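You operate a simulated robot arm through the tools that you are given. There is no shell and no other tool.

Carry out the task below with a simulated two-armed robot. There is one attempt and no reset: what you move stays moved.

Task
Swap the dry drawer's green cartridge for the orange one, shut it and watch the damp reach 20 %.
Fine: the old one goes in the small tote.

The check looks at the end state, three seconds after you hand in, the way a careful person would. Anything else that was tipped, shoved, dropped, spilled or broken makes it a failure.

Robot
Two 7-joint arms with fingered hands on one trunk that stands fixed in place. Base frame: the origin is at the foot of the trunk, x ahead of it, y to its left, z up. Units: m, rad, N and s.
The left shoulder is at [0.057, 0.125, 1.101], the right one opposite. With the tool pointing down near the work surface each hand reaches from about 0.38 to 0.84 m from the base axis, measured 20 degrees to its own side. Payload 4 kg a hand.
Tool frame (each hand has its own): the origin (TCP) lies between the finger pads and is the grasp point; the fingertips stand 0.029 m ahead of it; z points along the fingers, y is the line along which they close. The gripper opens to 0.1 m. The gripper's body begins 0.034 m behind the TCP. The gripper is a hand of 5 fingers: y runs from the thumb to the fingers, the wrist lies at [-0.015, -0.105, -0.177] in the tool frame.
Orientation is told as [roll, pitch, yaw] about the base's x, y, z axes, in that order, counted from this pose: with the fingers straight down and the wrist toward the robot, the tool's x, y and z point along [0, 1, 0], [1, 0, 0] and [0, 0, -1] of the base frame.

Tools
- The arms move only by the tool drive_tool. It takes "left_motion", "right_motion" or both (then of equal length, played together; a hand with none holds still); each is a list of rows, each an object of numbers (a shift or turn left out is 0): "tx", "ty", "tz": the shift along the tool's x, y, z in units of 250 mm (1.0 is 250 mm); "rx", "ry", "rz": the turn, a rotation vector about the tool's x, y, z in units of 120 degrees (1.0 is 120 degrees). In form: [{"tx": .., "ty": .., "tz": .., "rx": .., "ry": .., "rz": ..}, ...]. A call has 1 to 20 rows; each row is the pose to reach, as a shift and turn from the pose commanded when the call began, along the tool's axes at that moment. A call with a number of a shift or a turn outside -1 to 1 is refused whole. Rows are played at 5 a second. More than 0.05 m and 0.15 rad between two rows, and nothing of the call is played. Where a pose cannot be reached the arm comes as near as it can. A force on the tool above 80 N (or 10 N above the force at the start of the call, whichever is more), or a blocked arm, ends the call early, and 0.2 s more pass. In this call time passes only in rows, and 0.2 s behind the last. The reply holds the time, the measured pose of the TCP, the force on the tool along the base axes, the opening and the grip force, in the units named above and with some noise, with the torque about the TCP (base axes, N m) and any sound that the robot's microphone picked up, and new pictures: "show" is both (left out), scene, wrist or none (wrist: the cameras of the hands that moved).
- Cameras (640 x 400 px; columns grow to the right, rows downward): "scene" is now at [0.1524, 0.0365, 1.2433]; the picture's right is [0.41, -0.91, 0.00], its down [-0.39, -0.18, -0.90] and it looks along [0.82, 0.37, -0.43] (base axes); focal length 214 px, centre (320, 200). "left" rides on the left gripper at [-0.066, -0.086, -0.121] in its tool frame; the picture's right is [-0.76, -0.31, 0.58], its down [0.59, -0.70, 0.40] and it looks along [0.28, 0.64, 0.71] (tool axes); focal length 247 px, centre (320, 200). "right" rides on the right gripper at [0.066, -0.086, -0.121] in its tool frame; the picture's right is [-0.76, 0.31, -0.58], its down [-0.59, -0.70, 0.40] and it looks along [-0.28, 0.64, 0.71] (tool axes); focal length 247 px, centre (320, 200). There is no depth. A picture from a camera that has moved, and an enlarged one, comes with that camera's place and axes in the base frame and with its lens.
- slide_trunk(by): slides the trunk up (or, below 0, down) by that many m; the arms and the scene camera ride with it, the base frame stays. It gives what a move gives, with no picture.
- finger_targets(index, middle, ring, little, thumb_bend, thumb_turn, hand): sets how far each is bent, from 0 (flat) to 1 (curled in); at 0.3 the hand is open as for a grip, at 0.7 the pads meet at the TCP. One left out holds its place. A second passes; each finger stops where it meets its share of the squeeze, and holds until it gets a number again. It is the only way to open and close the hand. It gives what a move gives, with no picture; readings hold the bend of each and the force on index, middle, ring, little, thumb and palm. thumb_turn goes from beside the hand (0) to across from the fingers (1), as for a grip.
- head_to(pan, tilt): turns the head with the scene camera to pan (to the left, within 1.396 rad either way) and tilt (down, from -0.506 to 1.204), counted from straight ahead of the robot. It gives what a move gives, and a new picture of the scene camera.
- close_up(camera, box): a new picture of the part [left, top, right, bottom] of that camera's present view, enlarged. The clock stands still meanwhile.
- finish_job(): hands the job in; it is judged then, once.

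Places have to be worked out from the pictures, the camera data and where the tool is seen. Open the grippers and draw the arms clear of the work before you hand the job in, unless the task says otherwise.

The tools are called after "Call:" by a JSON object that holds its "method" and its "body". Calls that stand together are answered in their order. drive_tool: Moves the arms, as the interface text tells. Its arguments: {"type":"object","properties":{"left_motion":{"type":"array","items":{"type":"object","properties":{"tx":{"type":"number"},"ty":{"type":"number"},"tz":{"type":"number"},"rx":{"type":"number"},"ry":{"type":"number"},"rz":{"type":"number"}}}},"right_motion":{"type":"array","items":{"type":"object","properties":{"tx":{"type":"number"},"ty":{"type":"number"},"tz":{"type":"number"},"rx":{"type":"number"},"ry":{"type":"number"},"rz":{"type":"number"}}}},"show":{"type":"string","enum":["both","scene","wrist","none"]}},"required":[]} The other tools are called the same way: slide_trunk (by) slides the trunk up or down; finger_targets (index, middle, ring, little, thumb_bend, thumb_turn, hand) moves the fingers one by one; head_to (pan, tilt) turns the head that bears the scene camera; close_up (camera, box) takes an enlarged picture of a part of a camera's view; finish_job () hands the job in.

At the start:

```text
t: 0.0
left_ee_pos: [0.4326, 0.4502, 1.0547]
left_ee_rot: [0.0, -0.002, 0.0]
left_force: [-0.2, 0.1, 0.1]
left_moment: [-0.02, 0.03, 0.0]
left_finger_gap: 0.0996
left_finger_force: 0.0
left_shape: jaw
left_bend: [0.3, 0.3, 0.3, 0.3, 0.3, 0.98]
left_finger forces: [0.0, 0.0, 0.0, 0.1, 0.0, 0.0]
right_ee_pos: [0.4463, 0.0635, 1.1519]
right_ee_rot: [0.001, 0.002, 0.0]
right_force: [-0.9, 0.0, 0.1]
right_moment: [-0.02, -0.02, -0.01]
right_finger_gap: 0.0998
right_finger_force: 0.1
right_shape: jaw
right_bend: [0.3, 0.3, 0.3, 0.3, 0.3, 0.98]
right_finger forces: [0.1, 0.0, 0.0, 0.0, 0.1, 0.0]
trunk travel left (down, up): [-0.3, 0.447]
head pan, tilt: [0.426, 0.445]
```

scene: 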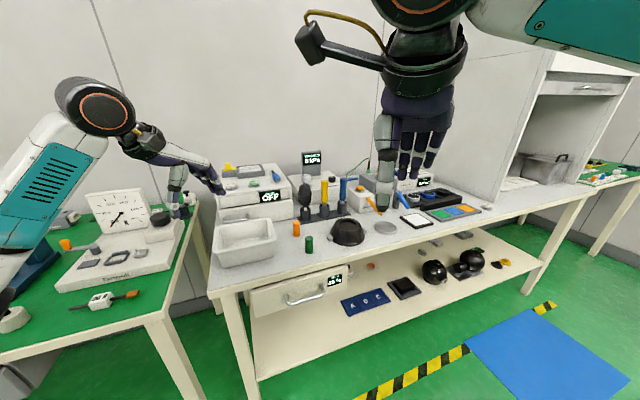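
right: 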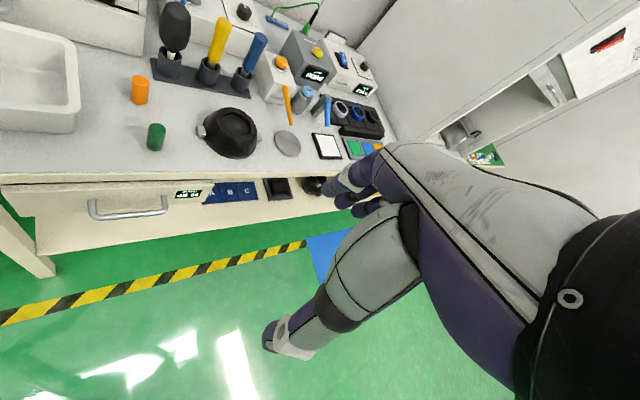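
left: 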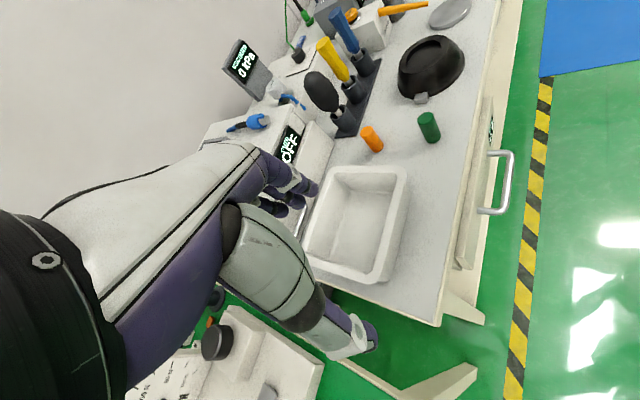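

I'll start by enlarging the scene view around the drawer, the bench items and the tote.

Call:
{"method": "close_up", "body": {"camera": "scene", "box": [200, 200, 400, 325]}}

Call:
{"method": "close_up", "body": {"camera": "right", "box": [0, 40, 320, 240]}}

Call:
{"method": "close_up", "body": {"camera": "left", "box": [220, 50, 540, 250]}}

```text
3.20 times, centred on (300, 262) of scene
camera zoom: at [0.1524, 0.0365, 1.2433], right [0.41, -0.91, 0.0], down [-0.39, -0.18, -0.9], along [0.82, 0.37, -0.43], focal length 686 px, centre (384, 0)
```

zoom: 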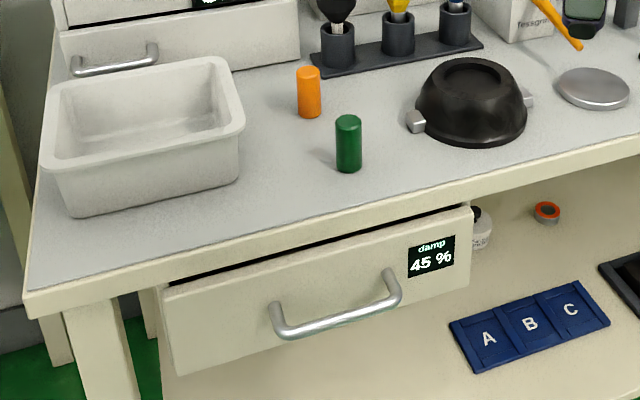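

```text
2.00 times, centred on (160, 140) of right
camera zoom: at [0.3609, 0.1302, 1.2729], right [0.31, -0.76, 0.58], down [-0.7, -0.59, -0.4], along [0.64, -0.28, -0.71], focal length 494 px, centre (640, 320)
```

zoom: 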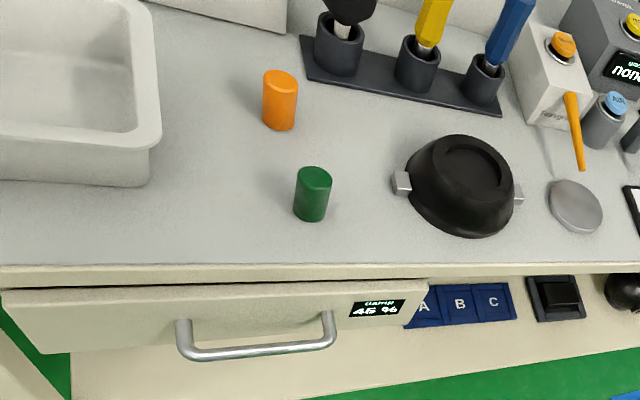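

```text
2.00 times, centred on (380, 150) of left
camera zoom: at [0.3468, 0.3853, 1.1755], right [-0.31, -0.76, -0.58], down [-0.7, 0.59, -0.4], along [0.64, 0.28, -0.71], focal length 494 px, centre (200, 300)
```

zoom: 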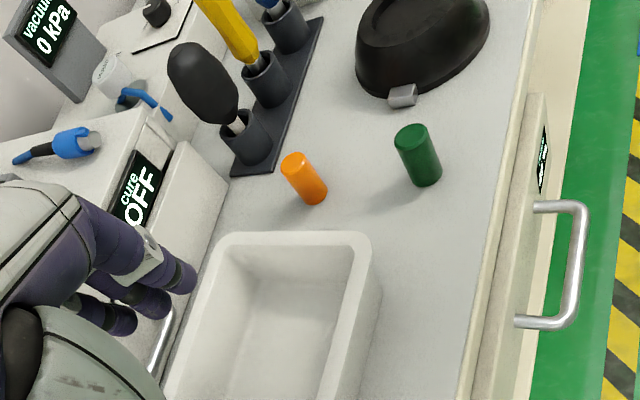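

The drawer reads "damp 45 %", and an orange and a green cylinder stand on the bench, with a white tub to their left. I'll turn the head down toward the drawer for a better look and to check for other totes.

Call:
{"method": "head_to", "body": {"pan": 0.5, "tilt": 0.9}}

```text
t: 0.9
left_ee_pos: [0.4319, 0.4511, 1.0548]
left_ee_rot: [-0.001, 0.0, 0.0]
left_force: [0.8, 0.4, -0.2]
left_moment: [0.02, 0.03, -0.02]
left_finger_gap: 0.0997
left_finger_force: 0.2
left_shape: jaw
left_bend: [0.3, 0.3, 0.3, 0.3, 0.3, 0.98]
left_finger forces: [0.1, 0.1, 0.0, 0.1, 0.1, 0.0]
right_ee_pos: [0.4466, 0.0648, 1.1523]
right_ee_rot: [-0.001, 0.0, 0.0]
right_force: [1.0, -0.4, 0.3]
right_moment: [0.0, 0.0, 0.0]
right_finger_gap: 0.0998
right_finger_force: 0.1
right_shape: jaw
right_bend: [0.3, 0.3, 0.3, 0.3, 0.3, 0.98]
right_finger forces: [0.0, 0.0, 0.0, 0.1, 0.0, 0.0]
trunk travel left (down, up): [-0.3, 0.447]
head pan, tilt: [0.499, 0.901]
camera scene: at [0.1349, 0.0347, 1.2045], right [0.48, -0.88, 0.0], down [-0.69, -0.37, -0.62], along [0.55, 0.3, -0.78], focal length 214 px, centre (320, 200)
```

scene: 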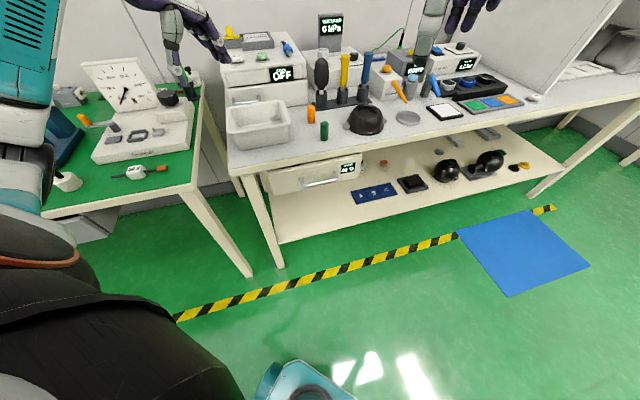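

Let me enlarge several regions of this view to identify all containers (tote candidates).

Call:
{"method": "close_up", "body": {"camera": "scene", "box": [200, 60, 400, 220]}}

Call:
{"method": "close_up", "body": {"camera": "scene", "box": [40, 50, 240, 250]}}

Call:
{"method": "close_up", "body": {"camera": "scene", "box": [360, 40, 600, 200]}}

```text
2.50 times, centred on (300, 140) of scene
camera zoom: at [0.1349, 0.0347, 1.2045], right [0.48, -0.88, 0.0], down [-0.69, -0.37, -0.62], along [0.55, 0.3, -0.78], focal length 536 px, centre (370, 350)
```

zoom: 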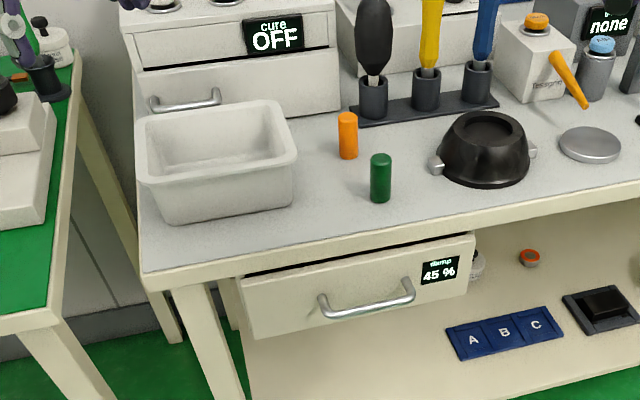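

```text
2.00 times, centred on (140, 150) of scene
camera zoom: at [0.1349, 0.0347, 1.2045], right [0.48, -0.88, 0.0], down [-0.69, -0.37, -0.62], along [0.55, 0.3, -0.78], focal length 429 px, centre (680, 300)
```

zoom: 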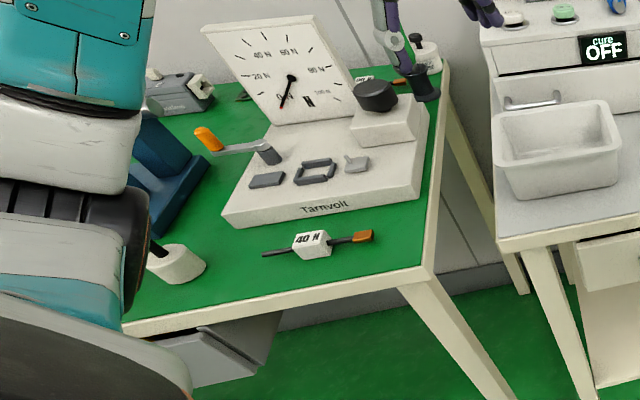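

```text
2.50 times, centred on (480, 120) of scene
camera zoom: at [0.1349, 0.0347, 1.2045], right [0.48, -0.88, 0.0], down [-0.69, -0.37, -0.62], along [0.55, 0.3, -0.78], focal length 536 px, centre (-80, 400)
```

zoom: 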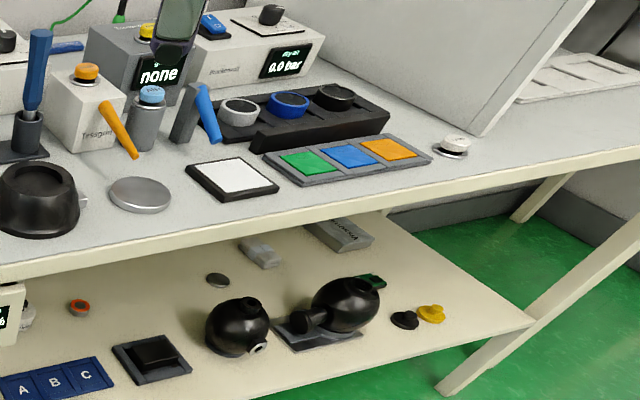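

The bench front edge works out slanted about 45° (x+y≈0.855), with the drawer handle bar around (0.533, 0.25, 0.72), so I'll pull along (-0.7,-0.7). Before approaching I want to see the hand's finger layout.

Call:
{"method": "head_to", "body": {"pan": 0.3, "tilt": 0.35}}

Call:
{"method": "close_up", "body": {"camera": "scene", "box": [260, 60, 460, 240]}}

Call:
{"method": "close_up", "body": {"camera": "right", "box": [220, 130, 480, 370]}}

```text
t: 1.9
left_ee_pos: [0.4324, 0.4499, 1.0559]
left_ee_rot: [0.001, 0.0, 0.001]
left_force: [0.2, -1.0, -0.3]
left_moment: [0.02, 0.04, -0.04]
left_finger_gap: 0.0998
left_finger_force: 0.1
left_shape: jaw
left_bend: [0.3, 0.3, 0.3, 0.3, 0.3, 0.98]
left_finger forces: [0.0, 0.1, 0.0, 0.1, 0.1, 0.1]
right_ee_pos: [0.4462, 0.0644, 1.1527]
right_ee_rot: [0.0, 0.0, -0.001]
right_force: [0.6, 0.2, 0.2]
right_moment: [0.0, 0.0, 0.03]
right_finger_gap: 0.0995
right_finger_force: 0.1
right_shape: jaw
right_bend: [0.3, 0.3, 0.3, 0.3, 0.3, 0.98]
right_finger forces: [0.0, 0.1, 0.1, 0.0, 0.0, 0.0]
trunk travel left (down, up): [-0.3, 0.447]
head pan, tilt: [0.3, 0.351]
camera scene: at [0.1576, 0.0262, 1.2519], right [0.3, -0.96, 0.0], down [-0.33, -0.1, -0.94], along [0.9, 0.28, -0.34], focal length 214 px, centre (320, 200)
```

scene: 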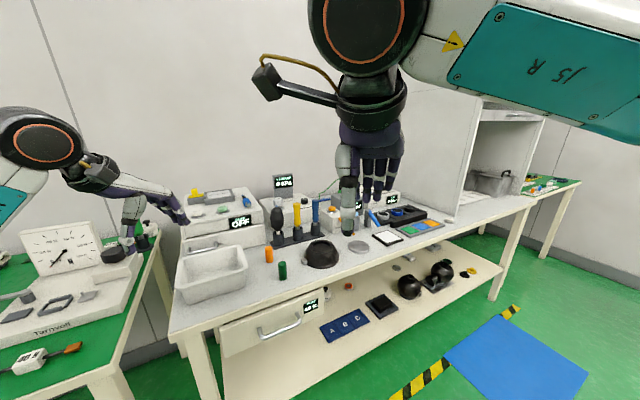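

```text
2.22 times, centred on (360, 150) of scene
camera zoom: at [0.1576, 0.0262, 1.2519], right [0.3, -0.96, 0.0], down [-0.33, -0.1, -0.94], along [0.9, 0.28, -0.34], focal length 477 px, centre (231, 311)
```

zoom: 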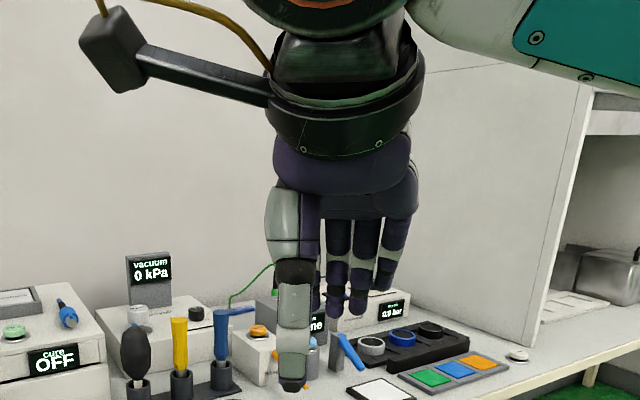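

```text
1.67 times, centred on (350, 250) of right
camera zoom: at [0.3609, 0.1302, 1.2729], right [0.31, -0.76, 0.58], down [-0.7, -0.59, -0.4], along [0.64, -0.28, -0.71], focal length 412 px, centre (270, 117)
```

zoom: 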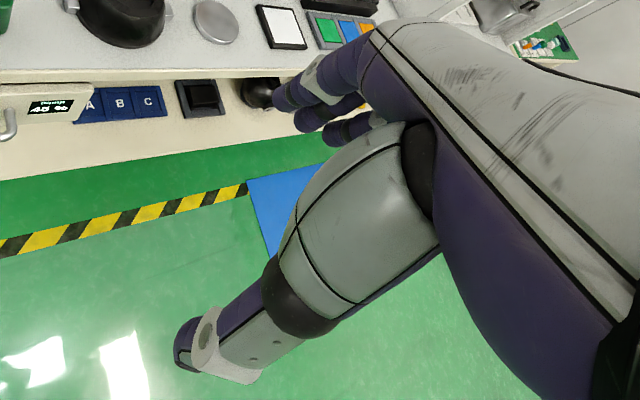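

The hand's thumb sits on the robot side with four fingers opposite. I'll bring the right hand (yawed +45° to face the drawer) to a spot above and just outside the handle at about (0.505, 0.243, 0.95), while raising the left hand 0.1 m for clearance.

Call:
{"method": "drive_tool", "body": {"right_motion": [{"tx": 0.09, "ty": 0.029, "tz": 0.101, "rz": -0.047}, {"tx": 0.18, "ty": 0.059, "tz": 0.202, "rz": -0.094}, {"tx": 0.269, "ty": 0.088, "tz": 0.303, "rz": -0.141}, {"tx": 0.359, "ty": 0.118, "tz": 0.404, "rz": -0.188}, {"tx": 0.449, "ty": 0.147, "tz": 0.505, "rz": -0.234}, {"tx": 0.539, "ty": 0.176, "tz": 0.606, "rz": -0.281}, {"tx": 0.628, "ty": 0.206, "tz": 0.707, "rz": -0.328}, {"tx": 0.718, "ty": 0.235, "tz": 0.808, "rz": -0.375}], "left_motion": [{"tz": -0.05}, {"tz": -0.1}, {"tz": -0.15}, {"tz": -0.2}, {"tz": -0.25}, {"tz": -0.3}, {"tz": -0.35}, {"tz": -0.4}], "show": "both"}}

```text
t: 3.7
left_ee_pos: [0.4327, 0.4503, 1.1551]
left_ee_rot: [-0.002, 0.002, -0.003]
left_force: [0.1, -0.3, -0.6]
left_moment: [0.01, 0.0, 0.01]
left_finger_gap: 0.0998
left_finger_force: 0.0
left_shape: jaw
left_bend: [0.3, 0.3, 0.3, 0.3, 0.3, 0.98]
left_finger forces: [0.0, 0.1, 0.0, 0.0, 0.0, 0.0]
right_ee_pos: [0.5058, 0.2464, 0.9493]
right_ee_rot: [0.0, 0.001, 0.788]
right_force: [-0.3, 0.7, -0.8]
right_moment: [-0.01, -0.03, 0.0]
right_finger_gap: 0.0998
right_finger_force: 0.1
right_shape: jaw
right_bend: [0.3, 0.3, 0.3, 0.3, 0.3, 0.98]
right_finger forces: [0.0, 0.0, 0.0, 0.0, 0.1, 0.1]
trunk travel left (down, up): [-0.3, 0.447]
head pan, tilt: [0.3, 0.351]
camera scene: at [0.1579, 0.0265, 1.2519], right [0.3, -0.96, 0.0], down [-0.33, -0.1, -0.94], along [0.9, 0.28, -0.34], focal length 214 px, centre (320, 200)
camera right: at [0.3988, 0.2311, 1.0704], right [0.75, -0.32, 0.58], down [-0.08, -0.91, -0.4], along [0.65, 0.25, -0.71], focal length 247 px, centre (320, 200)
camera left: at [0.3474, 0.385, 1.2757], right [-0.31, -0.76, -0.58], down [-0.7, 0.59, -0.4], along [0.64, 0.28, -0.71], focal length 247 px, centre (320, 200)
```

scene: 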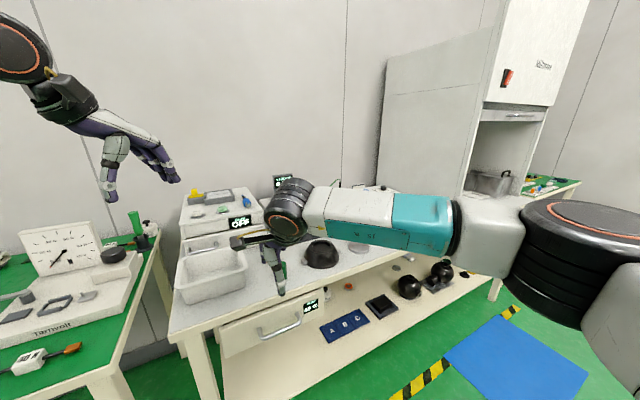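
right: 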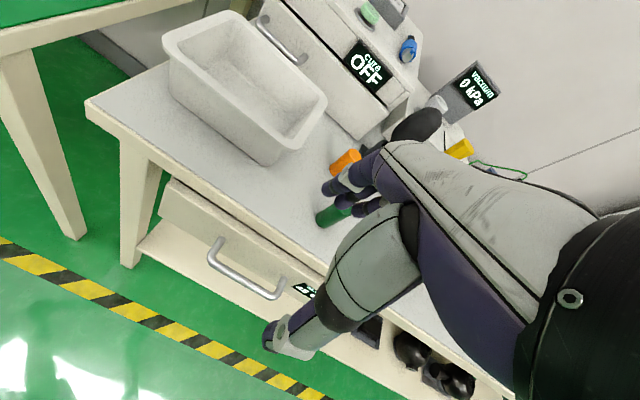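
left: 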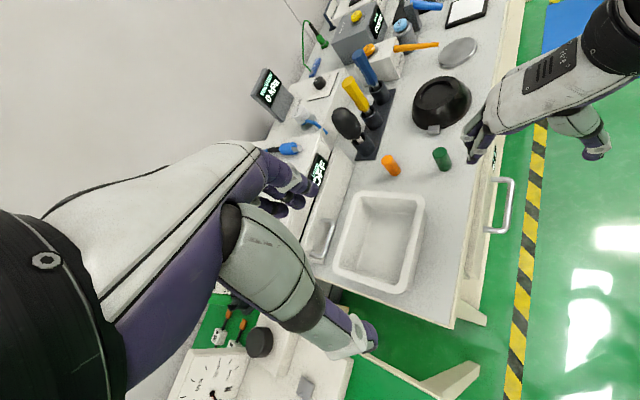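

Handle bar from the wrist view: ends near (0.497, 0.294) and (0.579, 0.211), z≈0.72, so the hand is well lined up. I'll back off 6 mm from the bench edge and descend to TCP z≈0.80, then look again.

Call:
{"method": "drive_tool", "body": {"right_motion": [{"ty": -0.026, "tx": 0.01, "tz": 0.1}, {"ty": -0.026, "tx": 0.01, "tz": 0.2}, {"ty": -0.026, "tx": 0.01, "tz": 0.3}, {"ty": -0.026, "tx": 0.01, "tz": 0.4}, {"ty": -0.026, "tx": 0.01, "tz": 0.5}, {"ty": -0.026, "tx": 0.01, "tz": 0.6}], "show": "both"}}

Call:
{"method": "close_up", "body": {"camera": "left", "box": [400, 60, 640, 260]}}

Call:
{"method": "close_up", "body": {"camera": "right", "box": [160, 140, 440, 380]}}

```text
t: 5.1
left_ee_pos: [0.4318, 0.4516, 1.1555]
left_ee_rot: [-0.001, 0.0, 0.0]
left_force: [-0.8, 0.2, 0.9]
left_moment: [0.02, -0.03, -0.02]
left_finger_gap: 0.0998
left_finger_force: 0.1
left_shape: jaw
left_bend: [0.3, 0.3, 0.3, 0.3, 0.3, 0.98]
left_finger forces: [0.0, 0.0, 0.0, 0.1, 0.1, 0.1]
right_ee_pos: [0.4998, 0.2415, 0.7976]
right_ee_rot: [0.0, 0.0, 0.786]
right_force: [0.4, 0.4, -0.7]
right_moment: [0.0, 0.01, 0.03]
right_finger_gap: 0.0997
right_finger_force: 0.1
right_shape: jaw
right_bend: [0.3, 0.3, 0.3, 0.3, 0.3, 0.98]
right_finger forces: [0.1, 0.1, 0.0, 0.0, 0.0, 0.0]
trunk travel left (down, up): [-0.3, 0.447]
head pan, tilt: [0.3, 0.351]
camera scene: at [0.1577, 0.0263, 1.2519], right [0.3, -0.96, 0.0], down [-0.33, -0.1, -0.94], along [0.9, 0.28, -0.34], focal length 214 px, centre (320, 200)
camera right: at [0.3919, 0.2275, 0.9196], right [0.75, -0.32, 0.58], down [-0.08, -0.91, -0.4], along [0.65, 0.25, -0.71], focal length 247 px, centre (320, 200)
```

scene: 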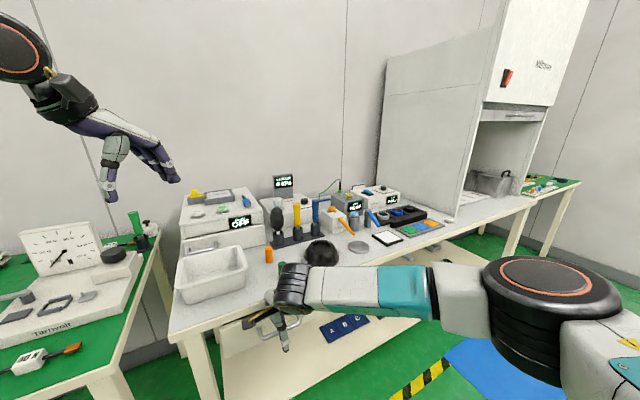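
right: 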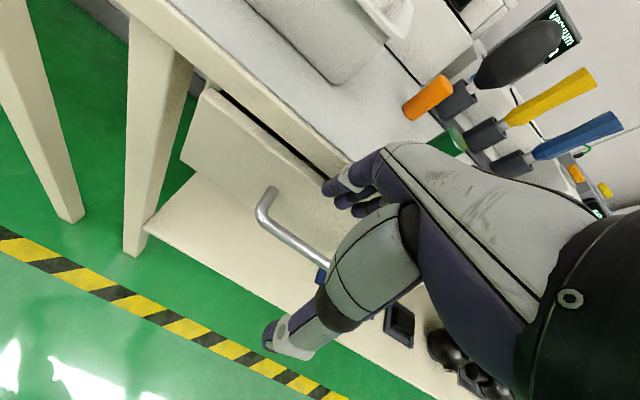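

```text
2.00 times, centred on (520, 160) of left
camera zoom: at [0.347, 0.3848, 1.2761], right [-0.31, -0.76, -0.58], down [-0.7, 0.59, -0.4], along [0.64, 0.28, -0.71], focal length 494 px, centre (-80, 280)
```

zoom: 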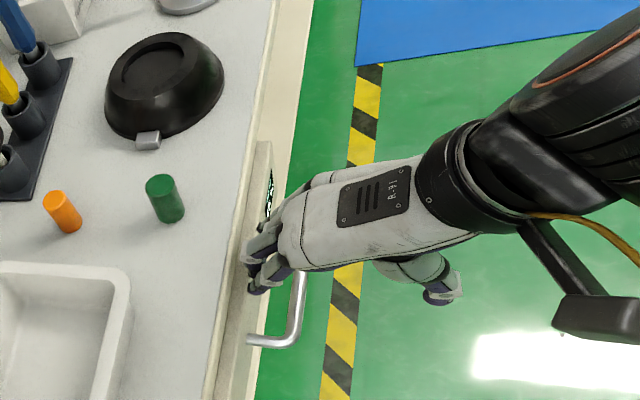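

```text
1.67 times, centred on (300, 260) of right
camera zoom: at [0.3919, 0.2275, 0.9196], right [0.75, -0.32, 0.58], down [-0.08, -0.91, -0.4], along [0.65, 0.25, -0.71], focal length 412 px, centre (353, 100)
```

zoom: 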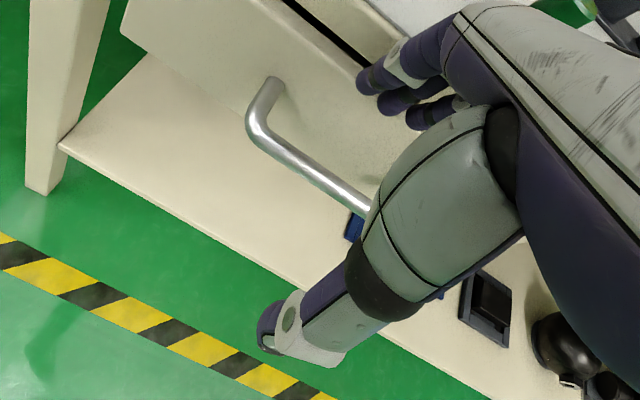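

The fingers clear the bench edge by roughly 12 mm and straddle the handle line. I'll descend to about TCP z≈0.722 so the bar lies between thumb and fingers.

Call:
{"method": "drive_tool", "body": {"right_motion": [{"tz": 0.05}, {"tz": 0.1}, {"tz": 0.15}, {"tz": 0.2}, {"tz": 0.25}, {"tz": 0.295}], "show": "wrist"}}

Call:
{"method": "close_up", "body": {"camera": "left", "box": [440, 100, 600, 240]}}

Call:
{"method": "close_up", "body": {"camera": "right", "box": [200, 140, 440, 360]}}

Call:
{"method": "close_up", "body": {"camera": "scene", "box": [200, 250, 380, 380]}}

```text
t: 6.5
left_ee_pos: [0.4318, 0.4487, 1.1553]
left_ee_rot: [0.0, 0.001, 0.0]
left_force: [-0.1, -0.1, 0.0]
left_moment: [-0.03, 0.01, -0.04]
left_finger_gap: 0.0998
left_finger_force: 0.0
left_shape: jaw
left_bend: [0.3, 0.3, 0.3, 0.3, 0.3, 0.98]
left_finger forces: [0.1, 0.0, 0.1, 0.1, 0.0, 0.0]
right_ee_pos: [0.4984, 0.2411, 0.7256]
right_ee_rot: [0.0, 0.0, 0.784]
right_force: [-6.1, -6.2, 2.3]
right_moment: [0.21, -0.25, -0.07]
right_finger_gap: 0.0995
right_finger_force: 0.2
right_shape: jaw
right_bend: [0.3, 0.33, 0.3, 0.3, 0.3, 0.98]
right_finger forces: [0.1, 8.3, 0.0, 0.1, 0.0, 0.0]
trunk travel left (down, up): [-0.3, 0.447]
head pan, tilt: [0.3, 0.351]
camera right: at [0.3908, 0.2273, 0.8464], right [0.75, -0.32, 0.58], down [-0.08, -0.91, -0.4], along [0.65, 0.25, -0.71], focal length 247 px, centre (320, 200)
```

right: 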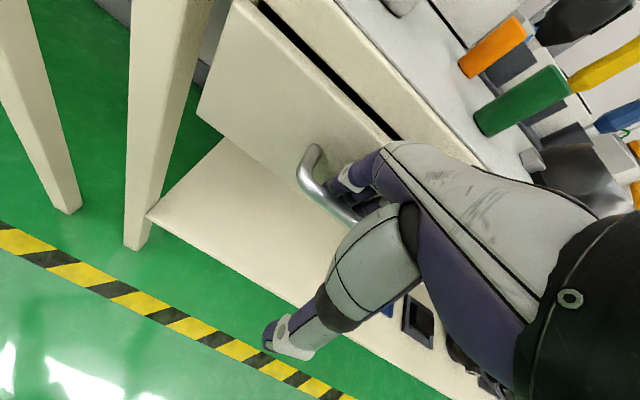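

```text
2.86 times, centred on (520, 170) of left
camera zoom: at [0.3461, 0.3841, 1.2766], right [-0.31, -0.76, -0.58], down [-0.7, 0.59, -0.4], along [0.64, 0.28, -0.71], focal length 706 px, centre (-251, 286)
```

zoom: 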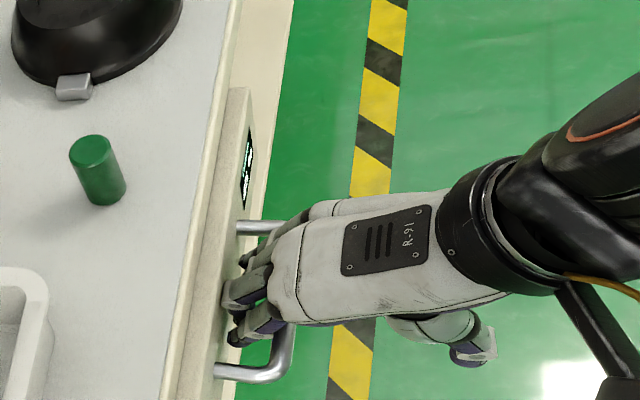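

```text
1.82 times, centred on (320, 250) of right
camera zoom: at [0.3908, 0.2273, 0.8464], right [0.75, -0.32, 0.58], down [-0.08, -0.91, -0.4], along [0.65, 0.25, -0.71], focal length 449 px, centre (320, 109)
```

zoom: 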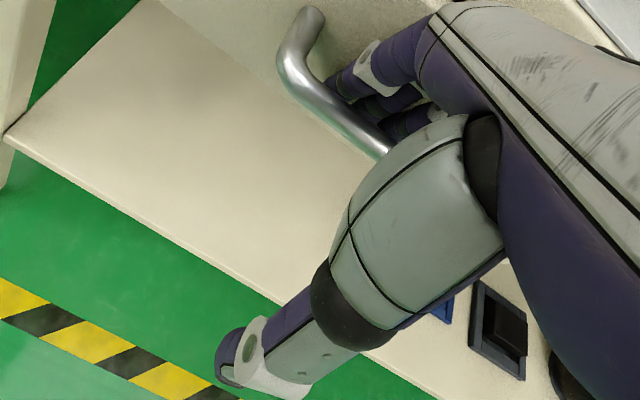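

```text
3.08 times, centred on (290, 315) of scene
camera zoom: at [0.1568, 0.0256, 1.2521], right [0.3, -0.96, 0.0], down [-0.33, -0.1, -0.94], along [0.9, 0.28, -0.34], focal length 660 px, centre (412, -154)
```

zoom: 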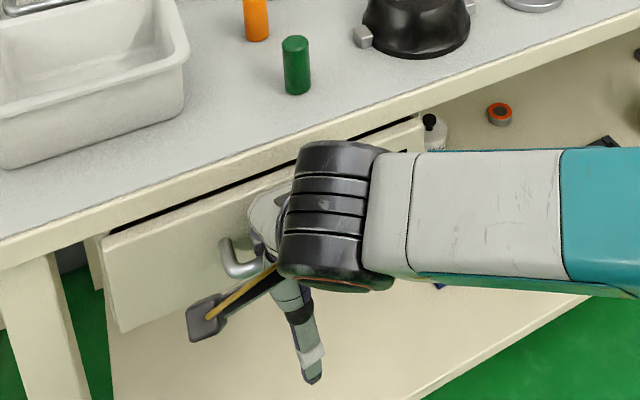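

The middle finger is pressing the drawer front (8 N), so the fingers are behind the bar. I'll back off about 10 mm outward, then close the hand around the bar.

Call:
{"method": "drive_tool", "body": {"right_motion": [{"ty": -0.02}, {"ty": -0.04}], "show": "none"}}

Call:
{"method": "finger_targets", "body": {"hand": "right", "index": 0.6, "middle": 0.6, "ring": 0.6, "little": 0.6, "thumb_bend": 0.6}}

Call:
{"method": "close_up", "body": {"camera": "left", "box": [440, 100, 600, 240]}}

Call:
{"method": "close_up", "body": {"camera": "right", "box": [200, 140, 440, 360]}}

```text
t: 7.1
left_ee_pos: [0.4318, 0.45, 1.1547]
left_ee_rot: [0.0, -0.001, 0.0]
left_force: [0.3, -0.3, -0.2]
left_moment: [-0.01, 0.01, 0.0]
left_finger_gap: 0.0999
left_finger_force: 0.0
left_shape: jaw
left_bend: [0.3, 0.3, 0.3, 0.3, 0.3, 0.98]
left_finger forces: [0.0, 0.0, 0.0, 0.0, 0.1, 0.0]
right_ee_pos: [0.4908, 0.2345, 0.7263]
right_ee_rot: [0.0, 0.001, 0.784]
right_force: [-0.1, -0.4, 1.1]
right_moment: [0.0, 0.02, 0.02]
right_finger_gap: 0.0999
right_finger_force: 0.1
right_shape: jaw
right_bend: [0.3, 0.3, 0.3, 0.3, 0.3, 0.98]
right_finger forces: [0.1, 0.1, 0.0, 0.0, 0.0, 0.0]
trunk travel left (down, up): [-0.3, 0.447]
head pan, tilt: [0.3, 0.351]
```

```text
t: 8.1
left_ee_pos: [0.432, 0.4502, 1.1556]
left_ee_rot: [0.001, -0.001, 0.0]
left_force: [0.5, 0.2, 0.1]
left_moment: [0.02, -0.03, 0.05]
left_finger_gap: 0.1
left_finger_force: 0.0
left_shape: jaw
left_bend: [0.3, 0.3, 0.3, 0.3, 0.3, 0.98]
left_finger forces: [0.0, 0.0, 0.1, 0.0, 0.0, 0.0]
right_ee_pos: [0.4914, 0.2331, 0.7262]
right_ee_rot: [-0.001, 0.001, 0.787]
right_force: [0.5, -1.0, 3.2]
right_moment: [0.14, -0.22, -0.01]
right_finger_gap: 0.029
right_finger_force: 7.0
right_shape: fingers
right_bend: [0.57, 0.63, 0.59, 0.58, 0.6, 0.98]
right_finger forces: [3.2, 7.8, 0.4, 2.7, 0.0, 0.0]
trunk travel left (down, up): [-0.3, 0.447]
head pan, tilt: [0.3, 0.351]
```

```text
2.86 times, centred on (520, 170) of left
camera zoom: at [0.3467, 0.3845, 1.2763], right [-0.31, -0.76, -0.58], down [-0.7, 0.59, -0.4], along [0.64, 0.28, -0.71], focal length 706 px, centre (-251, 286)
```

zoom: 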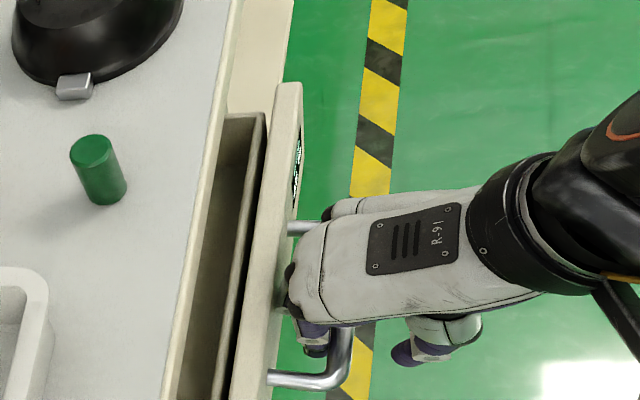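

```text
1.82 times, centred on (320, 250) of right
camera zoom: at [0.3843, 0.2199, 0.8475], right [0.75, -0.32, 0.58], down [-0.08, -0.91, -0.4], along [0.65, 0.25, -0.71], focal length 449 px, centre (320, 109)
```

zoom: 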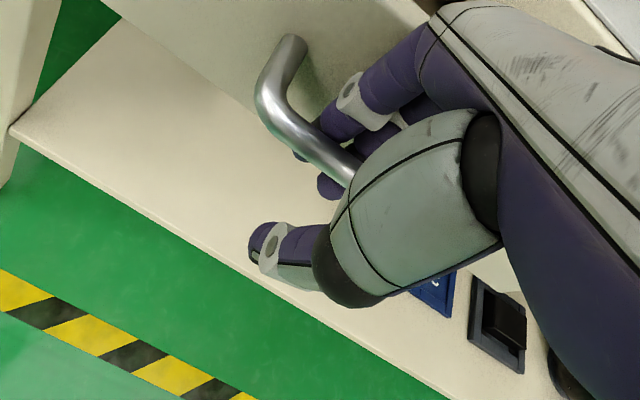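

Curling the fingers hooked the bar and already drew the drawer out ~3 cm. I'll pull straight out along -tool y by 0.14 m in small steps.

Call:
{"method": "drive_tool", "body": {"right_motion": [{"ty": -0.08}, {"ty": -0.16}, {"ty": -0.24}, {"ty": -0.32}, {"ty": -0.4}, {"ty": -0.48}, {"ty": -0.56}], "show": "both"}}

Call:
{"method": "close_up", "body": {"camera": "left", "box": [400, 60, 640, 300]}}

```text
t: 9.7
left_ee_pos: [0.4322, 0.4499, 1.1559]
left_ee_rot: [-0.001, 0.0, 0.001]
left_force: [1.0, -0.4, -0.1]
left_moment: [0.04, 0.0, 0.0]
left_finger_gap: 0.0999
left_finger_force: 0.0
left_shape: jaw
left_bend: [0.3, 0.3, 0.3, 0.3, 0.3, 0.98]
left_finger forces: [0.0, 0.0, 0.1, 0.0, 0.0, 0.0]
right_ee_pos: [0.3924, 0.1344, 0.7265]
right_ee_rot: [0.0, 0.0, 0.785]
right_force: [-0.4, -0.1, -2.9]
right_moment: [0.06, -0.01, 0.02]
right_finger_gap: 0.0289
right_finger_force: 7.1
right_shape: fingers
right_bend: [0.57, 0.63, 0.59, 0.58, 0.6, 0.98]
right_finger forces: [3.0, 8.4, 0.4, 2.5, 0.1, 0.0]
trunk travel left (down, up): [-0.3, 0.447]
head pan, tilt: [0.3, 0.351]
camera scene: at [0.1576, 0.026, 1.252], right [0.3, -0.96, 0.0], down [-0.33, -0.1, -0.94], along [0.9, 0.28, -0.34], focal length 214 px, centre (320, 200)
camera right: at [0.2851, 0.1203, 0.848], right [0.75, -0.32, 0.58], down [-0.08, -0.91, -0.4], along [0.65, 0.25, -0.71], focal length 247 px, centre (320, 200)
```

scene: 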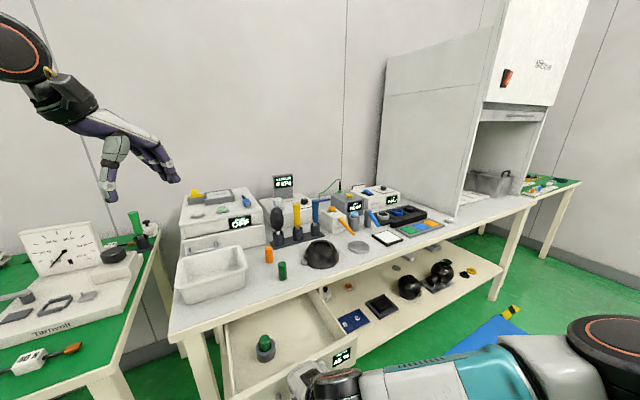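
right: 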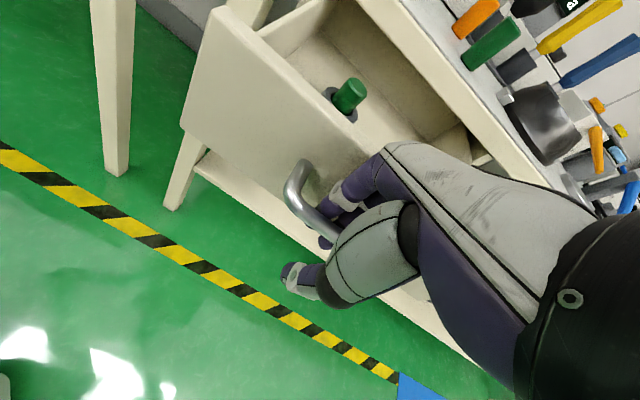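

```text
1.67 times, centred on (520, 180) of left
camera zoom: at [0.3468, 0.3845, 1.2763], right [-0.31, -0.76, -0.58], down [-0.7, 0.59, -0.4], along [0.64, 0.28, -0.71], focal length 412 px, centre (-13, 233)
```

zoom: 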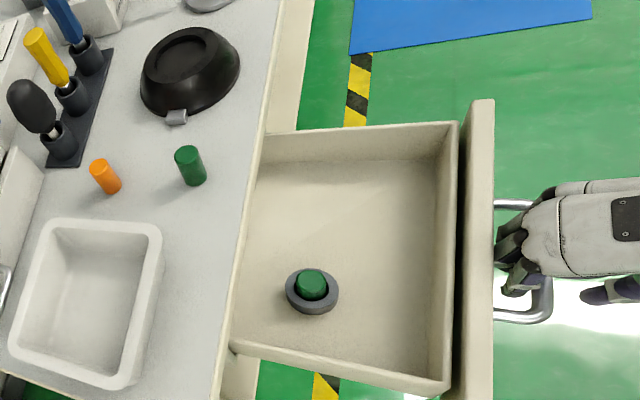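

The drawer is open with a green cartridge standing in a dark socket. I'll draw it out another 30 mm for clearance from the bench edge, then watch the force.

Call:
{"method": "drive_tool", "body": {"right_motion": [{"ty": -0.04}, {"ty": -0.08}, {"ty": -0.12}], "show": "none"}}

Call:
{"method": "close_up", "body": {"camera": "left", "box": [400, 60, 640, 300]}}

Call:
{"method": "close_up", "body": {"camera": "right", "box": [180, 0, 500, 260]}}

Call:
{"method": "close_up", "body": {"camera": "scene", "box": [180, 220, 380, 400]}}

```text
t: 10.5
left_ee_pos: [0.4325, 0.4503, 1.1558]
left_ee_rot: [0.0, 0.0, 0.0]
left_force: [-1.1, -0.1, -0.7]
left_moment: [0.0, 0.0, 0.0]
left_finger_gap: 0.0996
left_finger_force: 0.0
left_shape: jaw
left_bend: [0.3, 0.3, 0.3, 0.3, 0.3, 0.98]
left_finger forces: [0.0, 0.1, 0.0, 0.0, 0.0, 0.0]
right_ee_pos: [0.3701, 0.1129, 0.7263]
right_ee_rot: [0.0, 0.0, 0.783]
right_force: [-0.1, -1.0, -2.1]
right_moment: [0.1, -0.1, 0.02]
right_finger_gap: 0.0291
right_finger_force: 7.2
right_shape: fingers
right_bend: [0.57, 0.63, 0.59, 0.58, 0.6, 0.98]
right_finger forces: [2.9, 8.5, 0.5, 2.6, 0.0, 0.1]
trunk travel left (down, up): [-0.3, 0.447]
head pan, tilt: [0.3, 0.351]
```

```text
1.67 times, centred on (520, 180) of left
camera zoom: at [0.3469, 0.3845, 1.2763], right [-0.31, -0.76, -0.58], down [-0.7, 0.59, -0.4], along [0.64, 0.28, -0.71], focal length 412 px, centre (-13, 233)
```

zoom: 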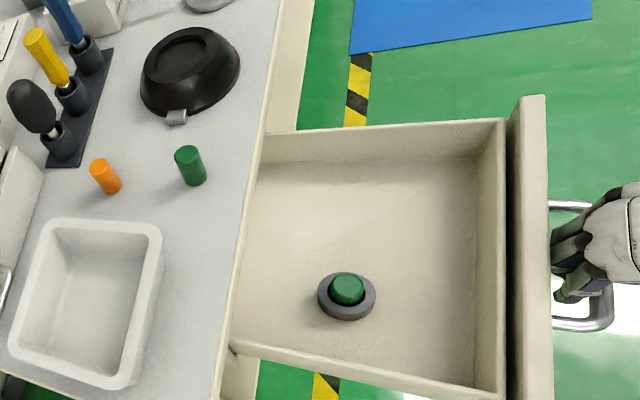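

```text
1.54 times, centred on (340, 130) of right
camera zoom: at [0.2639, 0.0996, 0.848], right [0.75, -0.32, 0.58], down [-0.08, -0.91, -0.4], along [0.65, 0.25, -0.71], focal length 380 px, centre (289, 308)
```

zoom: 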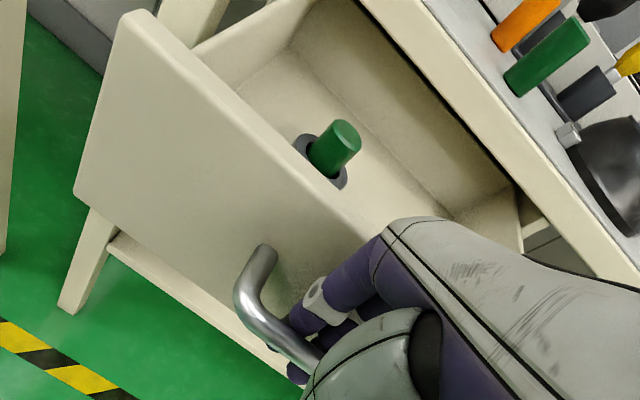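

```text
2.22 times, centred on (280, 310) of scene
camera zoom: at [0.1576, 0.026, 1.252], right [0.3, -0.96, 0.0], down [-0.33, -0.1, -0.94], along [0.9, 0.28, -0.34], focal length 477 px, centre (409, -44)
```

zoom: 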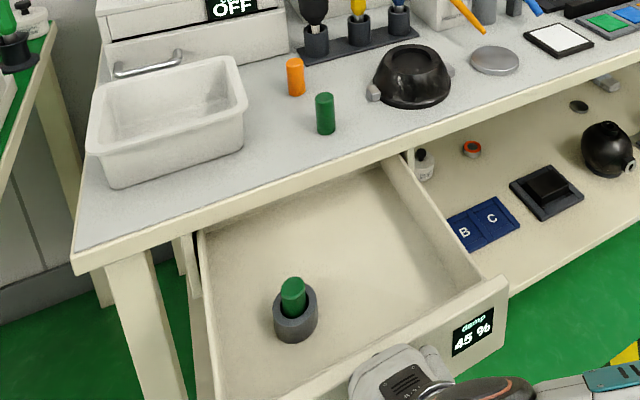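

Triangulating the three views puts the drawer's green cartridge top at about (0.464, 0.255, 0.742), ~0.03 m above the socket rim, 0.096 m from the bench edge. Now I'll open the right fingers partway (to avoid pushing on the drawer front) to release the handle.

Call:
{"method": "finger_targets", "body": {"hand": "right", "index": 0.46, "middle": 0.48, "ring": 0.46, "little": 0.46, "thumb_bend": 0.4}}

Call:
{"method": "close_up", "body": {"camera": "right", "box": [180, 100, 500, 360]}}

Call:
{"method": "close_up", "body": {"camera": "left", "box": [480, 60, 640, 260]}}

```text
t: 11.5
left_ee_pos: [0.4326, 0.4512, 1.1558]
left_ee_rot: [0.0, 0.0, 0.0]
left_force: [0.2, -0.1, -0.3]
left_moment: [0.0, 0.02, 0.02]
left_finger_gap: 0.0997
left_finger_force: 0.1
left_shape: jaw
left_bend: [0.3, 0.3, 0.3, 0.3, 0.3, 0.98]
left_finger forces: [0.0, 0.0, 0.0, 0.1, 0.0, 0.1]
right_ee_pos: [0.3706, 0.1135, 0.7271]
right_ee_rot: [0.0, 0.0, 0.787]
right_force: [0.4, 0.2, 0.2]
right_moment: [0.02, 0.01, 0.01]
right_finger_gap: 0.0677
right_finger_force: 0.8
right_shape: fingers
right_bend: [0.46, 0.48, 0.46, 0.46, 0.4, 0.98]
right_finger forces: [0.8, 0.2, 0.0, 0.1, 0.1, 0.0]
trunk travel left (down, up): [-0.3, 0.447]
head pan, tilt: [0.3, 0.351]
```

```text
1.54 times, centred on (340, 230) of right
camera zoom: at [0.2638, 0.0999, 0.8481], right [0.75, -0.32, 0.58], down [-0.08, -0.91, -0.4], along [0.65, 0.25, -0.71], focal length 380 px, centre (289, 154)
```

zoom: 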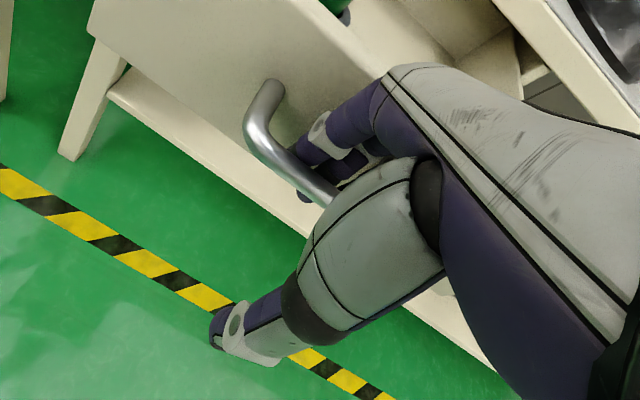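

```text
2.00 times, centred on (560, 160) of left
camera zoom: at [0.3468, 0.3846, 1.2762], right [-0.31, -0.76, -0.58], down [-0.7, 0.59, -0.4], along [0.64, 0.28, -0.71], focal length 494 px, centre (-160, 280)
```

zoom: 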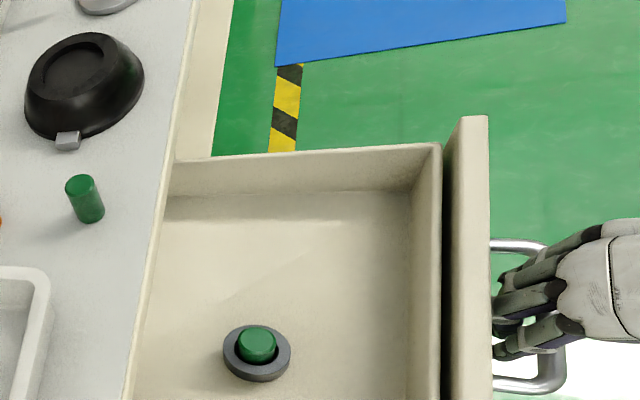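

The hand is loose of the bar (about 1 N on the index). I'll lift the right hand straight up, then retreat it to the right.

Call:
{"method": "drive_tool", "body": {"right_motion": [{"tz": -0.08}, {"tz": -0.2}, {"tz": -0.38}, {"tz": -0.56}, {"tx": -0.12, "ty": -0.1, "tz": -0.66}, {"tx": -0.24, "ty": -0.2, "tz": -0.76}, {"tx": -0.36, "ty": -0.3, "tz": -0.86}, {"tx": -0.48, "ty": -0.4, "tz": -0.93}, {"tx": -0.6, "ty": -0.5, "tz": -1.0}, {"tx": -0.72, "ty": -0.58, "tz": -1.0}, {"tx": -0.83, "ty": -0.66, "tz": -1.0}], "show": "both"}}

Call:
{"method": "head_to", "body": {"pan": 0.55, "tilt": 0.75}}

Call:
{"method": "close_up", "body": {"camera": "left", "box": [400, 100, 640, 300]}}

Call:
{"method": "close_up", "body": {"camera": "scene", "box": [200, 120, 400, 280]}}

```text
t: 13.9
left_ee_pos: [0.432, 0.4501, 1.1557]
left_ee_rot: [-0.001, -0.001, 0.0]
left_force: [-0.3, 0.7, 1.4]
left_moment: [-0.02, -0.01, 0.04]
left_finger_gap: 0.0999
left_finger_force: 0.1
left_shape: jaw
left_bend: [0.3, 0.3, 0.3, 0.3, 0.3, 0.98]
left_finger forces: [0.0, 0.0, 0.1, 0.0, 0.0, 0.0]
right_ee_pos: [0.4017, -0.1493, 0.9768]
right_ee_rot: [0.0, 0.0, 0.786]
right_force: [-0.6, 0.8, 0.1]
right_moment: [-0.01, -0.02, 0.0]
right_finger_gap: 0.0673
right_finger_force: 0.2
right_shape: fingers
right_bend: [0.46, 0.48, 0.46, 0.46, 0.4, 0.98]
right_finger forces: [0.0, 0.0, 0.1, 0.0, 0.1, 0.1]
trunk travel left (down, up): [-0.3, 0.447]
head pan, tilt: [0.3, 0.351]
camera scene: at [0.1572, 0.0255, 1.2521], right [0.3, -0.96, 0.0], down [-0.33, -0.1, -0.94], along [0.9, 0.28, -0.34], focal length 214 px, centre (320, 200)
camera right: at [0.2948, -0.164, 1.097], right [0.75, -0.32, 0.58], down [-0.08, -0.91, -0.4], along [0.65, 0.25, -0.71], focal length 247 px, centre (320, 200)
```

scene: 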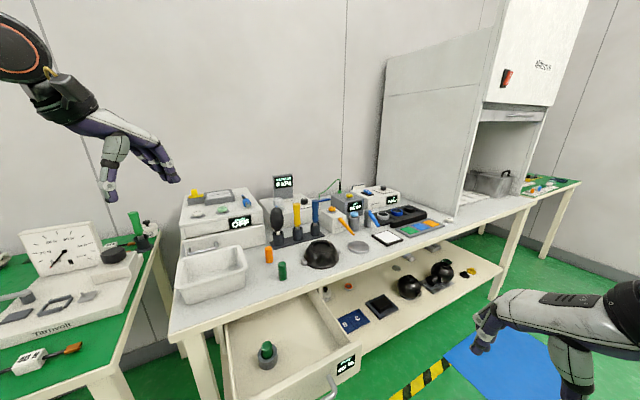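
right: 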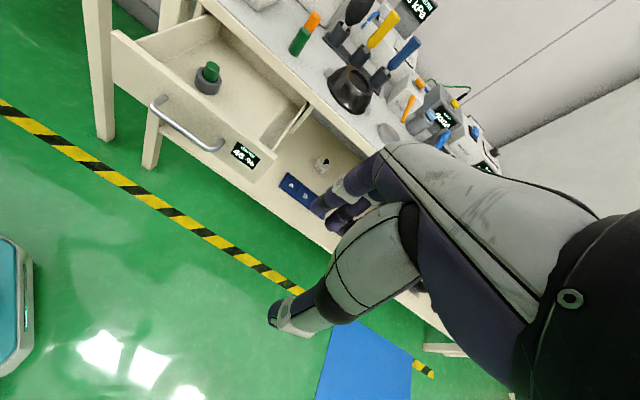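

```text
t: 14.7
left_ee_pos: [0.4323, 0.451, 1.1556]
left_ee_rot: [0.002, 0.001, -0.001]
left_force: [0.1, 0.6, -0.7]
left_moment: [-0.01, 0.01, -0.04]
left_finger_gap: 0.0999
left_finger_force: 0.1
left_shape: jaw
left_bend: [0.3, 0.3, 0.3, 0.3, 0.3, 0.98]
left_finger forces: [0.1, 0.0, 0.1, 0.0, 0.1, 0.0]
right_ee_pos: [0.403, -0.1486, 0.9759]
right_ee_rot: [0.001, 0.0, 0.786]
right_force: [1.1, -0.9, -0.4]
right_moment: [0.0, 0.02, 0.01]
right_finger_gap: 0.0675
right_finger_force: 0.0
right_shape: fingers
right_bend: [0.46, 0.48, 0.46, 0.46, 0.4, 0.98]
right_finger forces: [0.0, 0.0, 0.0, 0.0, 0.1, 0.0]
trunk travel left (down, up): [-0.3, 0.447]
head pan, tilt: [0.55, 0.75]
camera scene: at [0.1393, 0.0418, 1.2164], right [0.52, -0.85, 0.0], down [-0.58, -0.36, -0.73], along [0.62, 0.38, -0.68], focal length 214 px, centre (320, 200)
```

scene: 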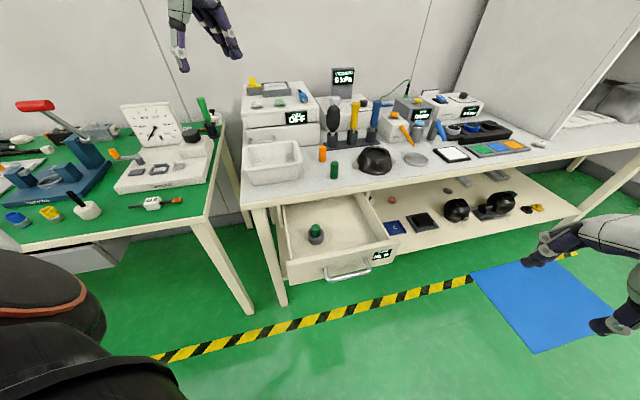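

```text
2.00 times, centred on (520, 200) of left
camera zoom: at [0.3468, 0.3846, 1.2762], right [-0.31, -0.76, -0.58], down [-0.7, 0.59, -0.4], along [0.64, 0.28, -0.71], focal length 494 px, centre (-80, 200)
```

zoom: 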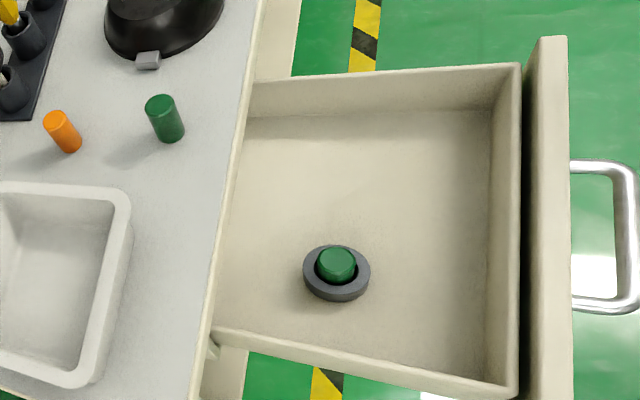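

```text
2.50 times, centred on (300, 200) of scene
camera zoom: at [0.1393, 0.0418, 1.2164], right [0.52, -0.85, 0.0], down [-0.58, -0.36, -0.73], along [0.62, 0.38, -0.68], focal length 536 px, centre (370, 200)
```

zoom: 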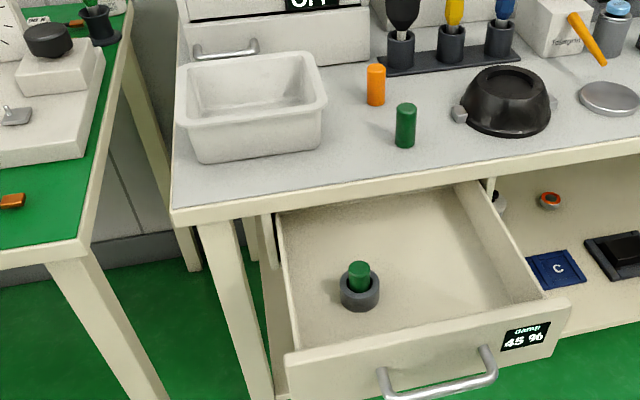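

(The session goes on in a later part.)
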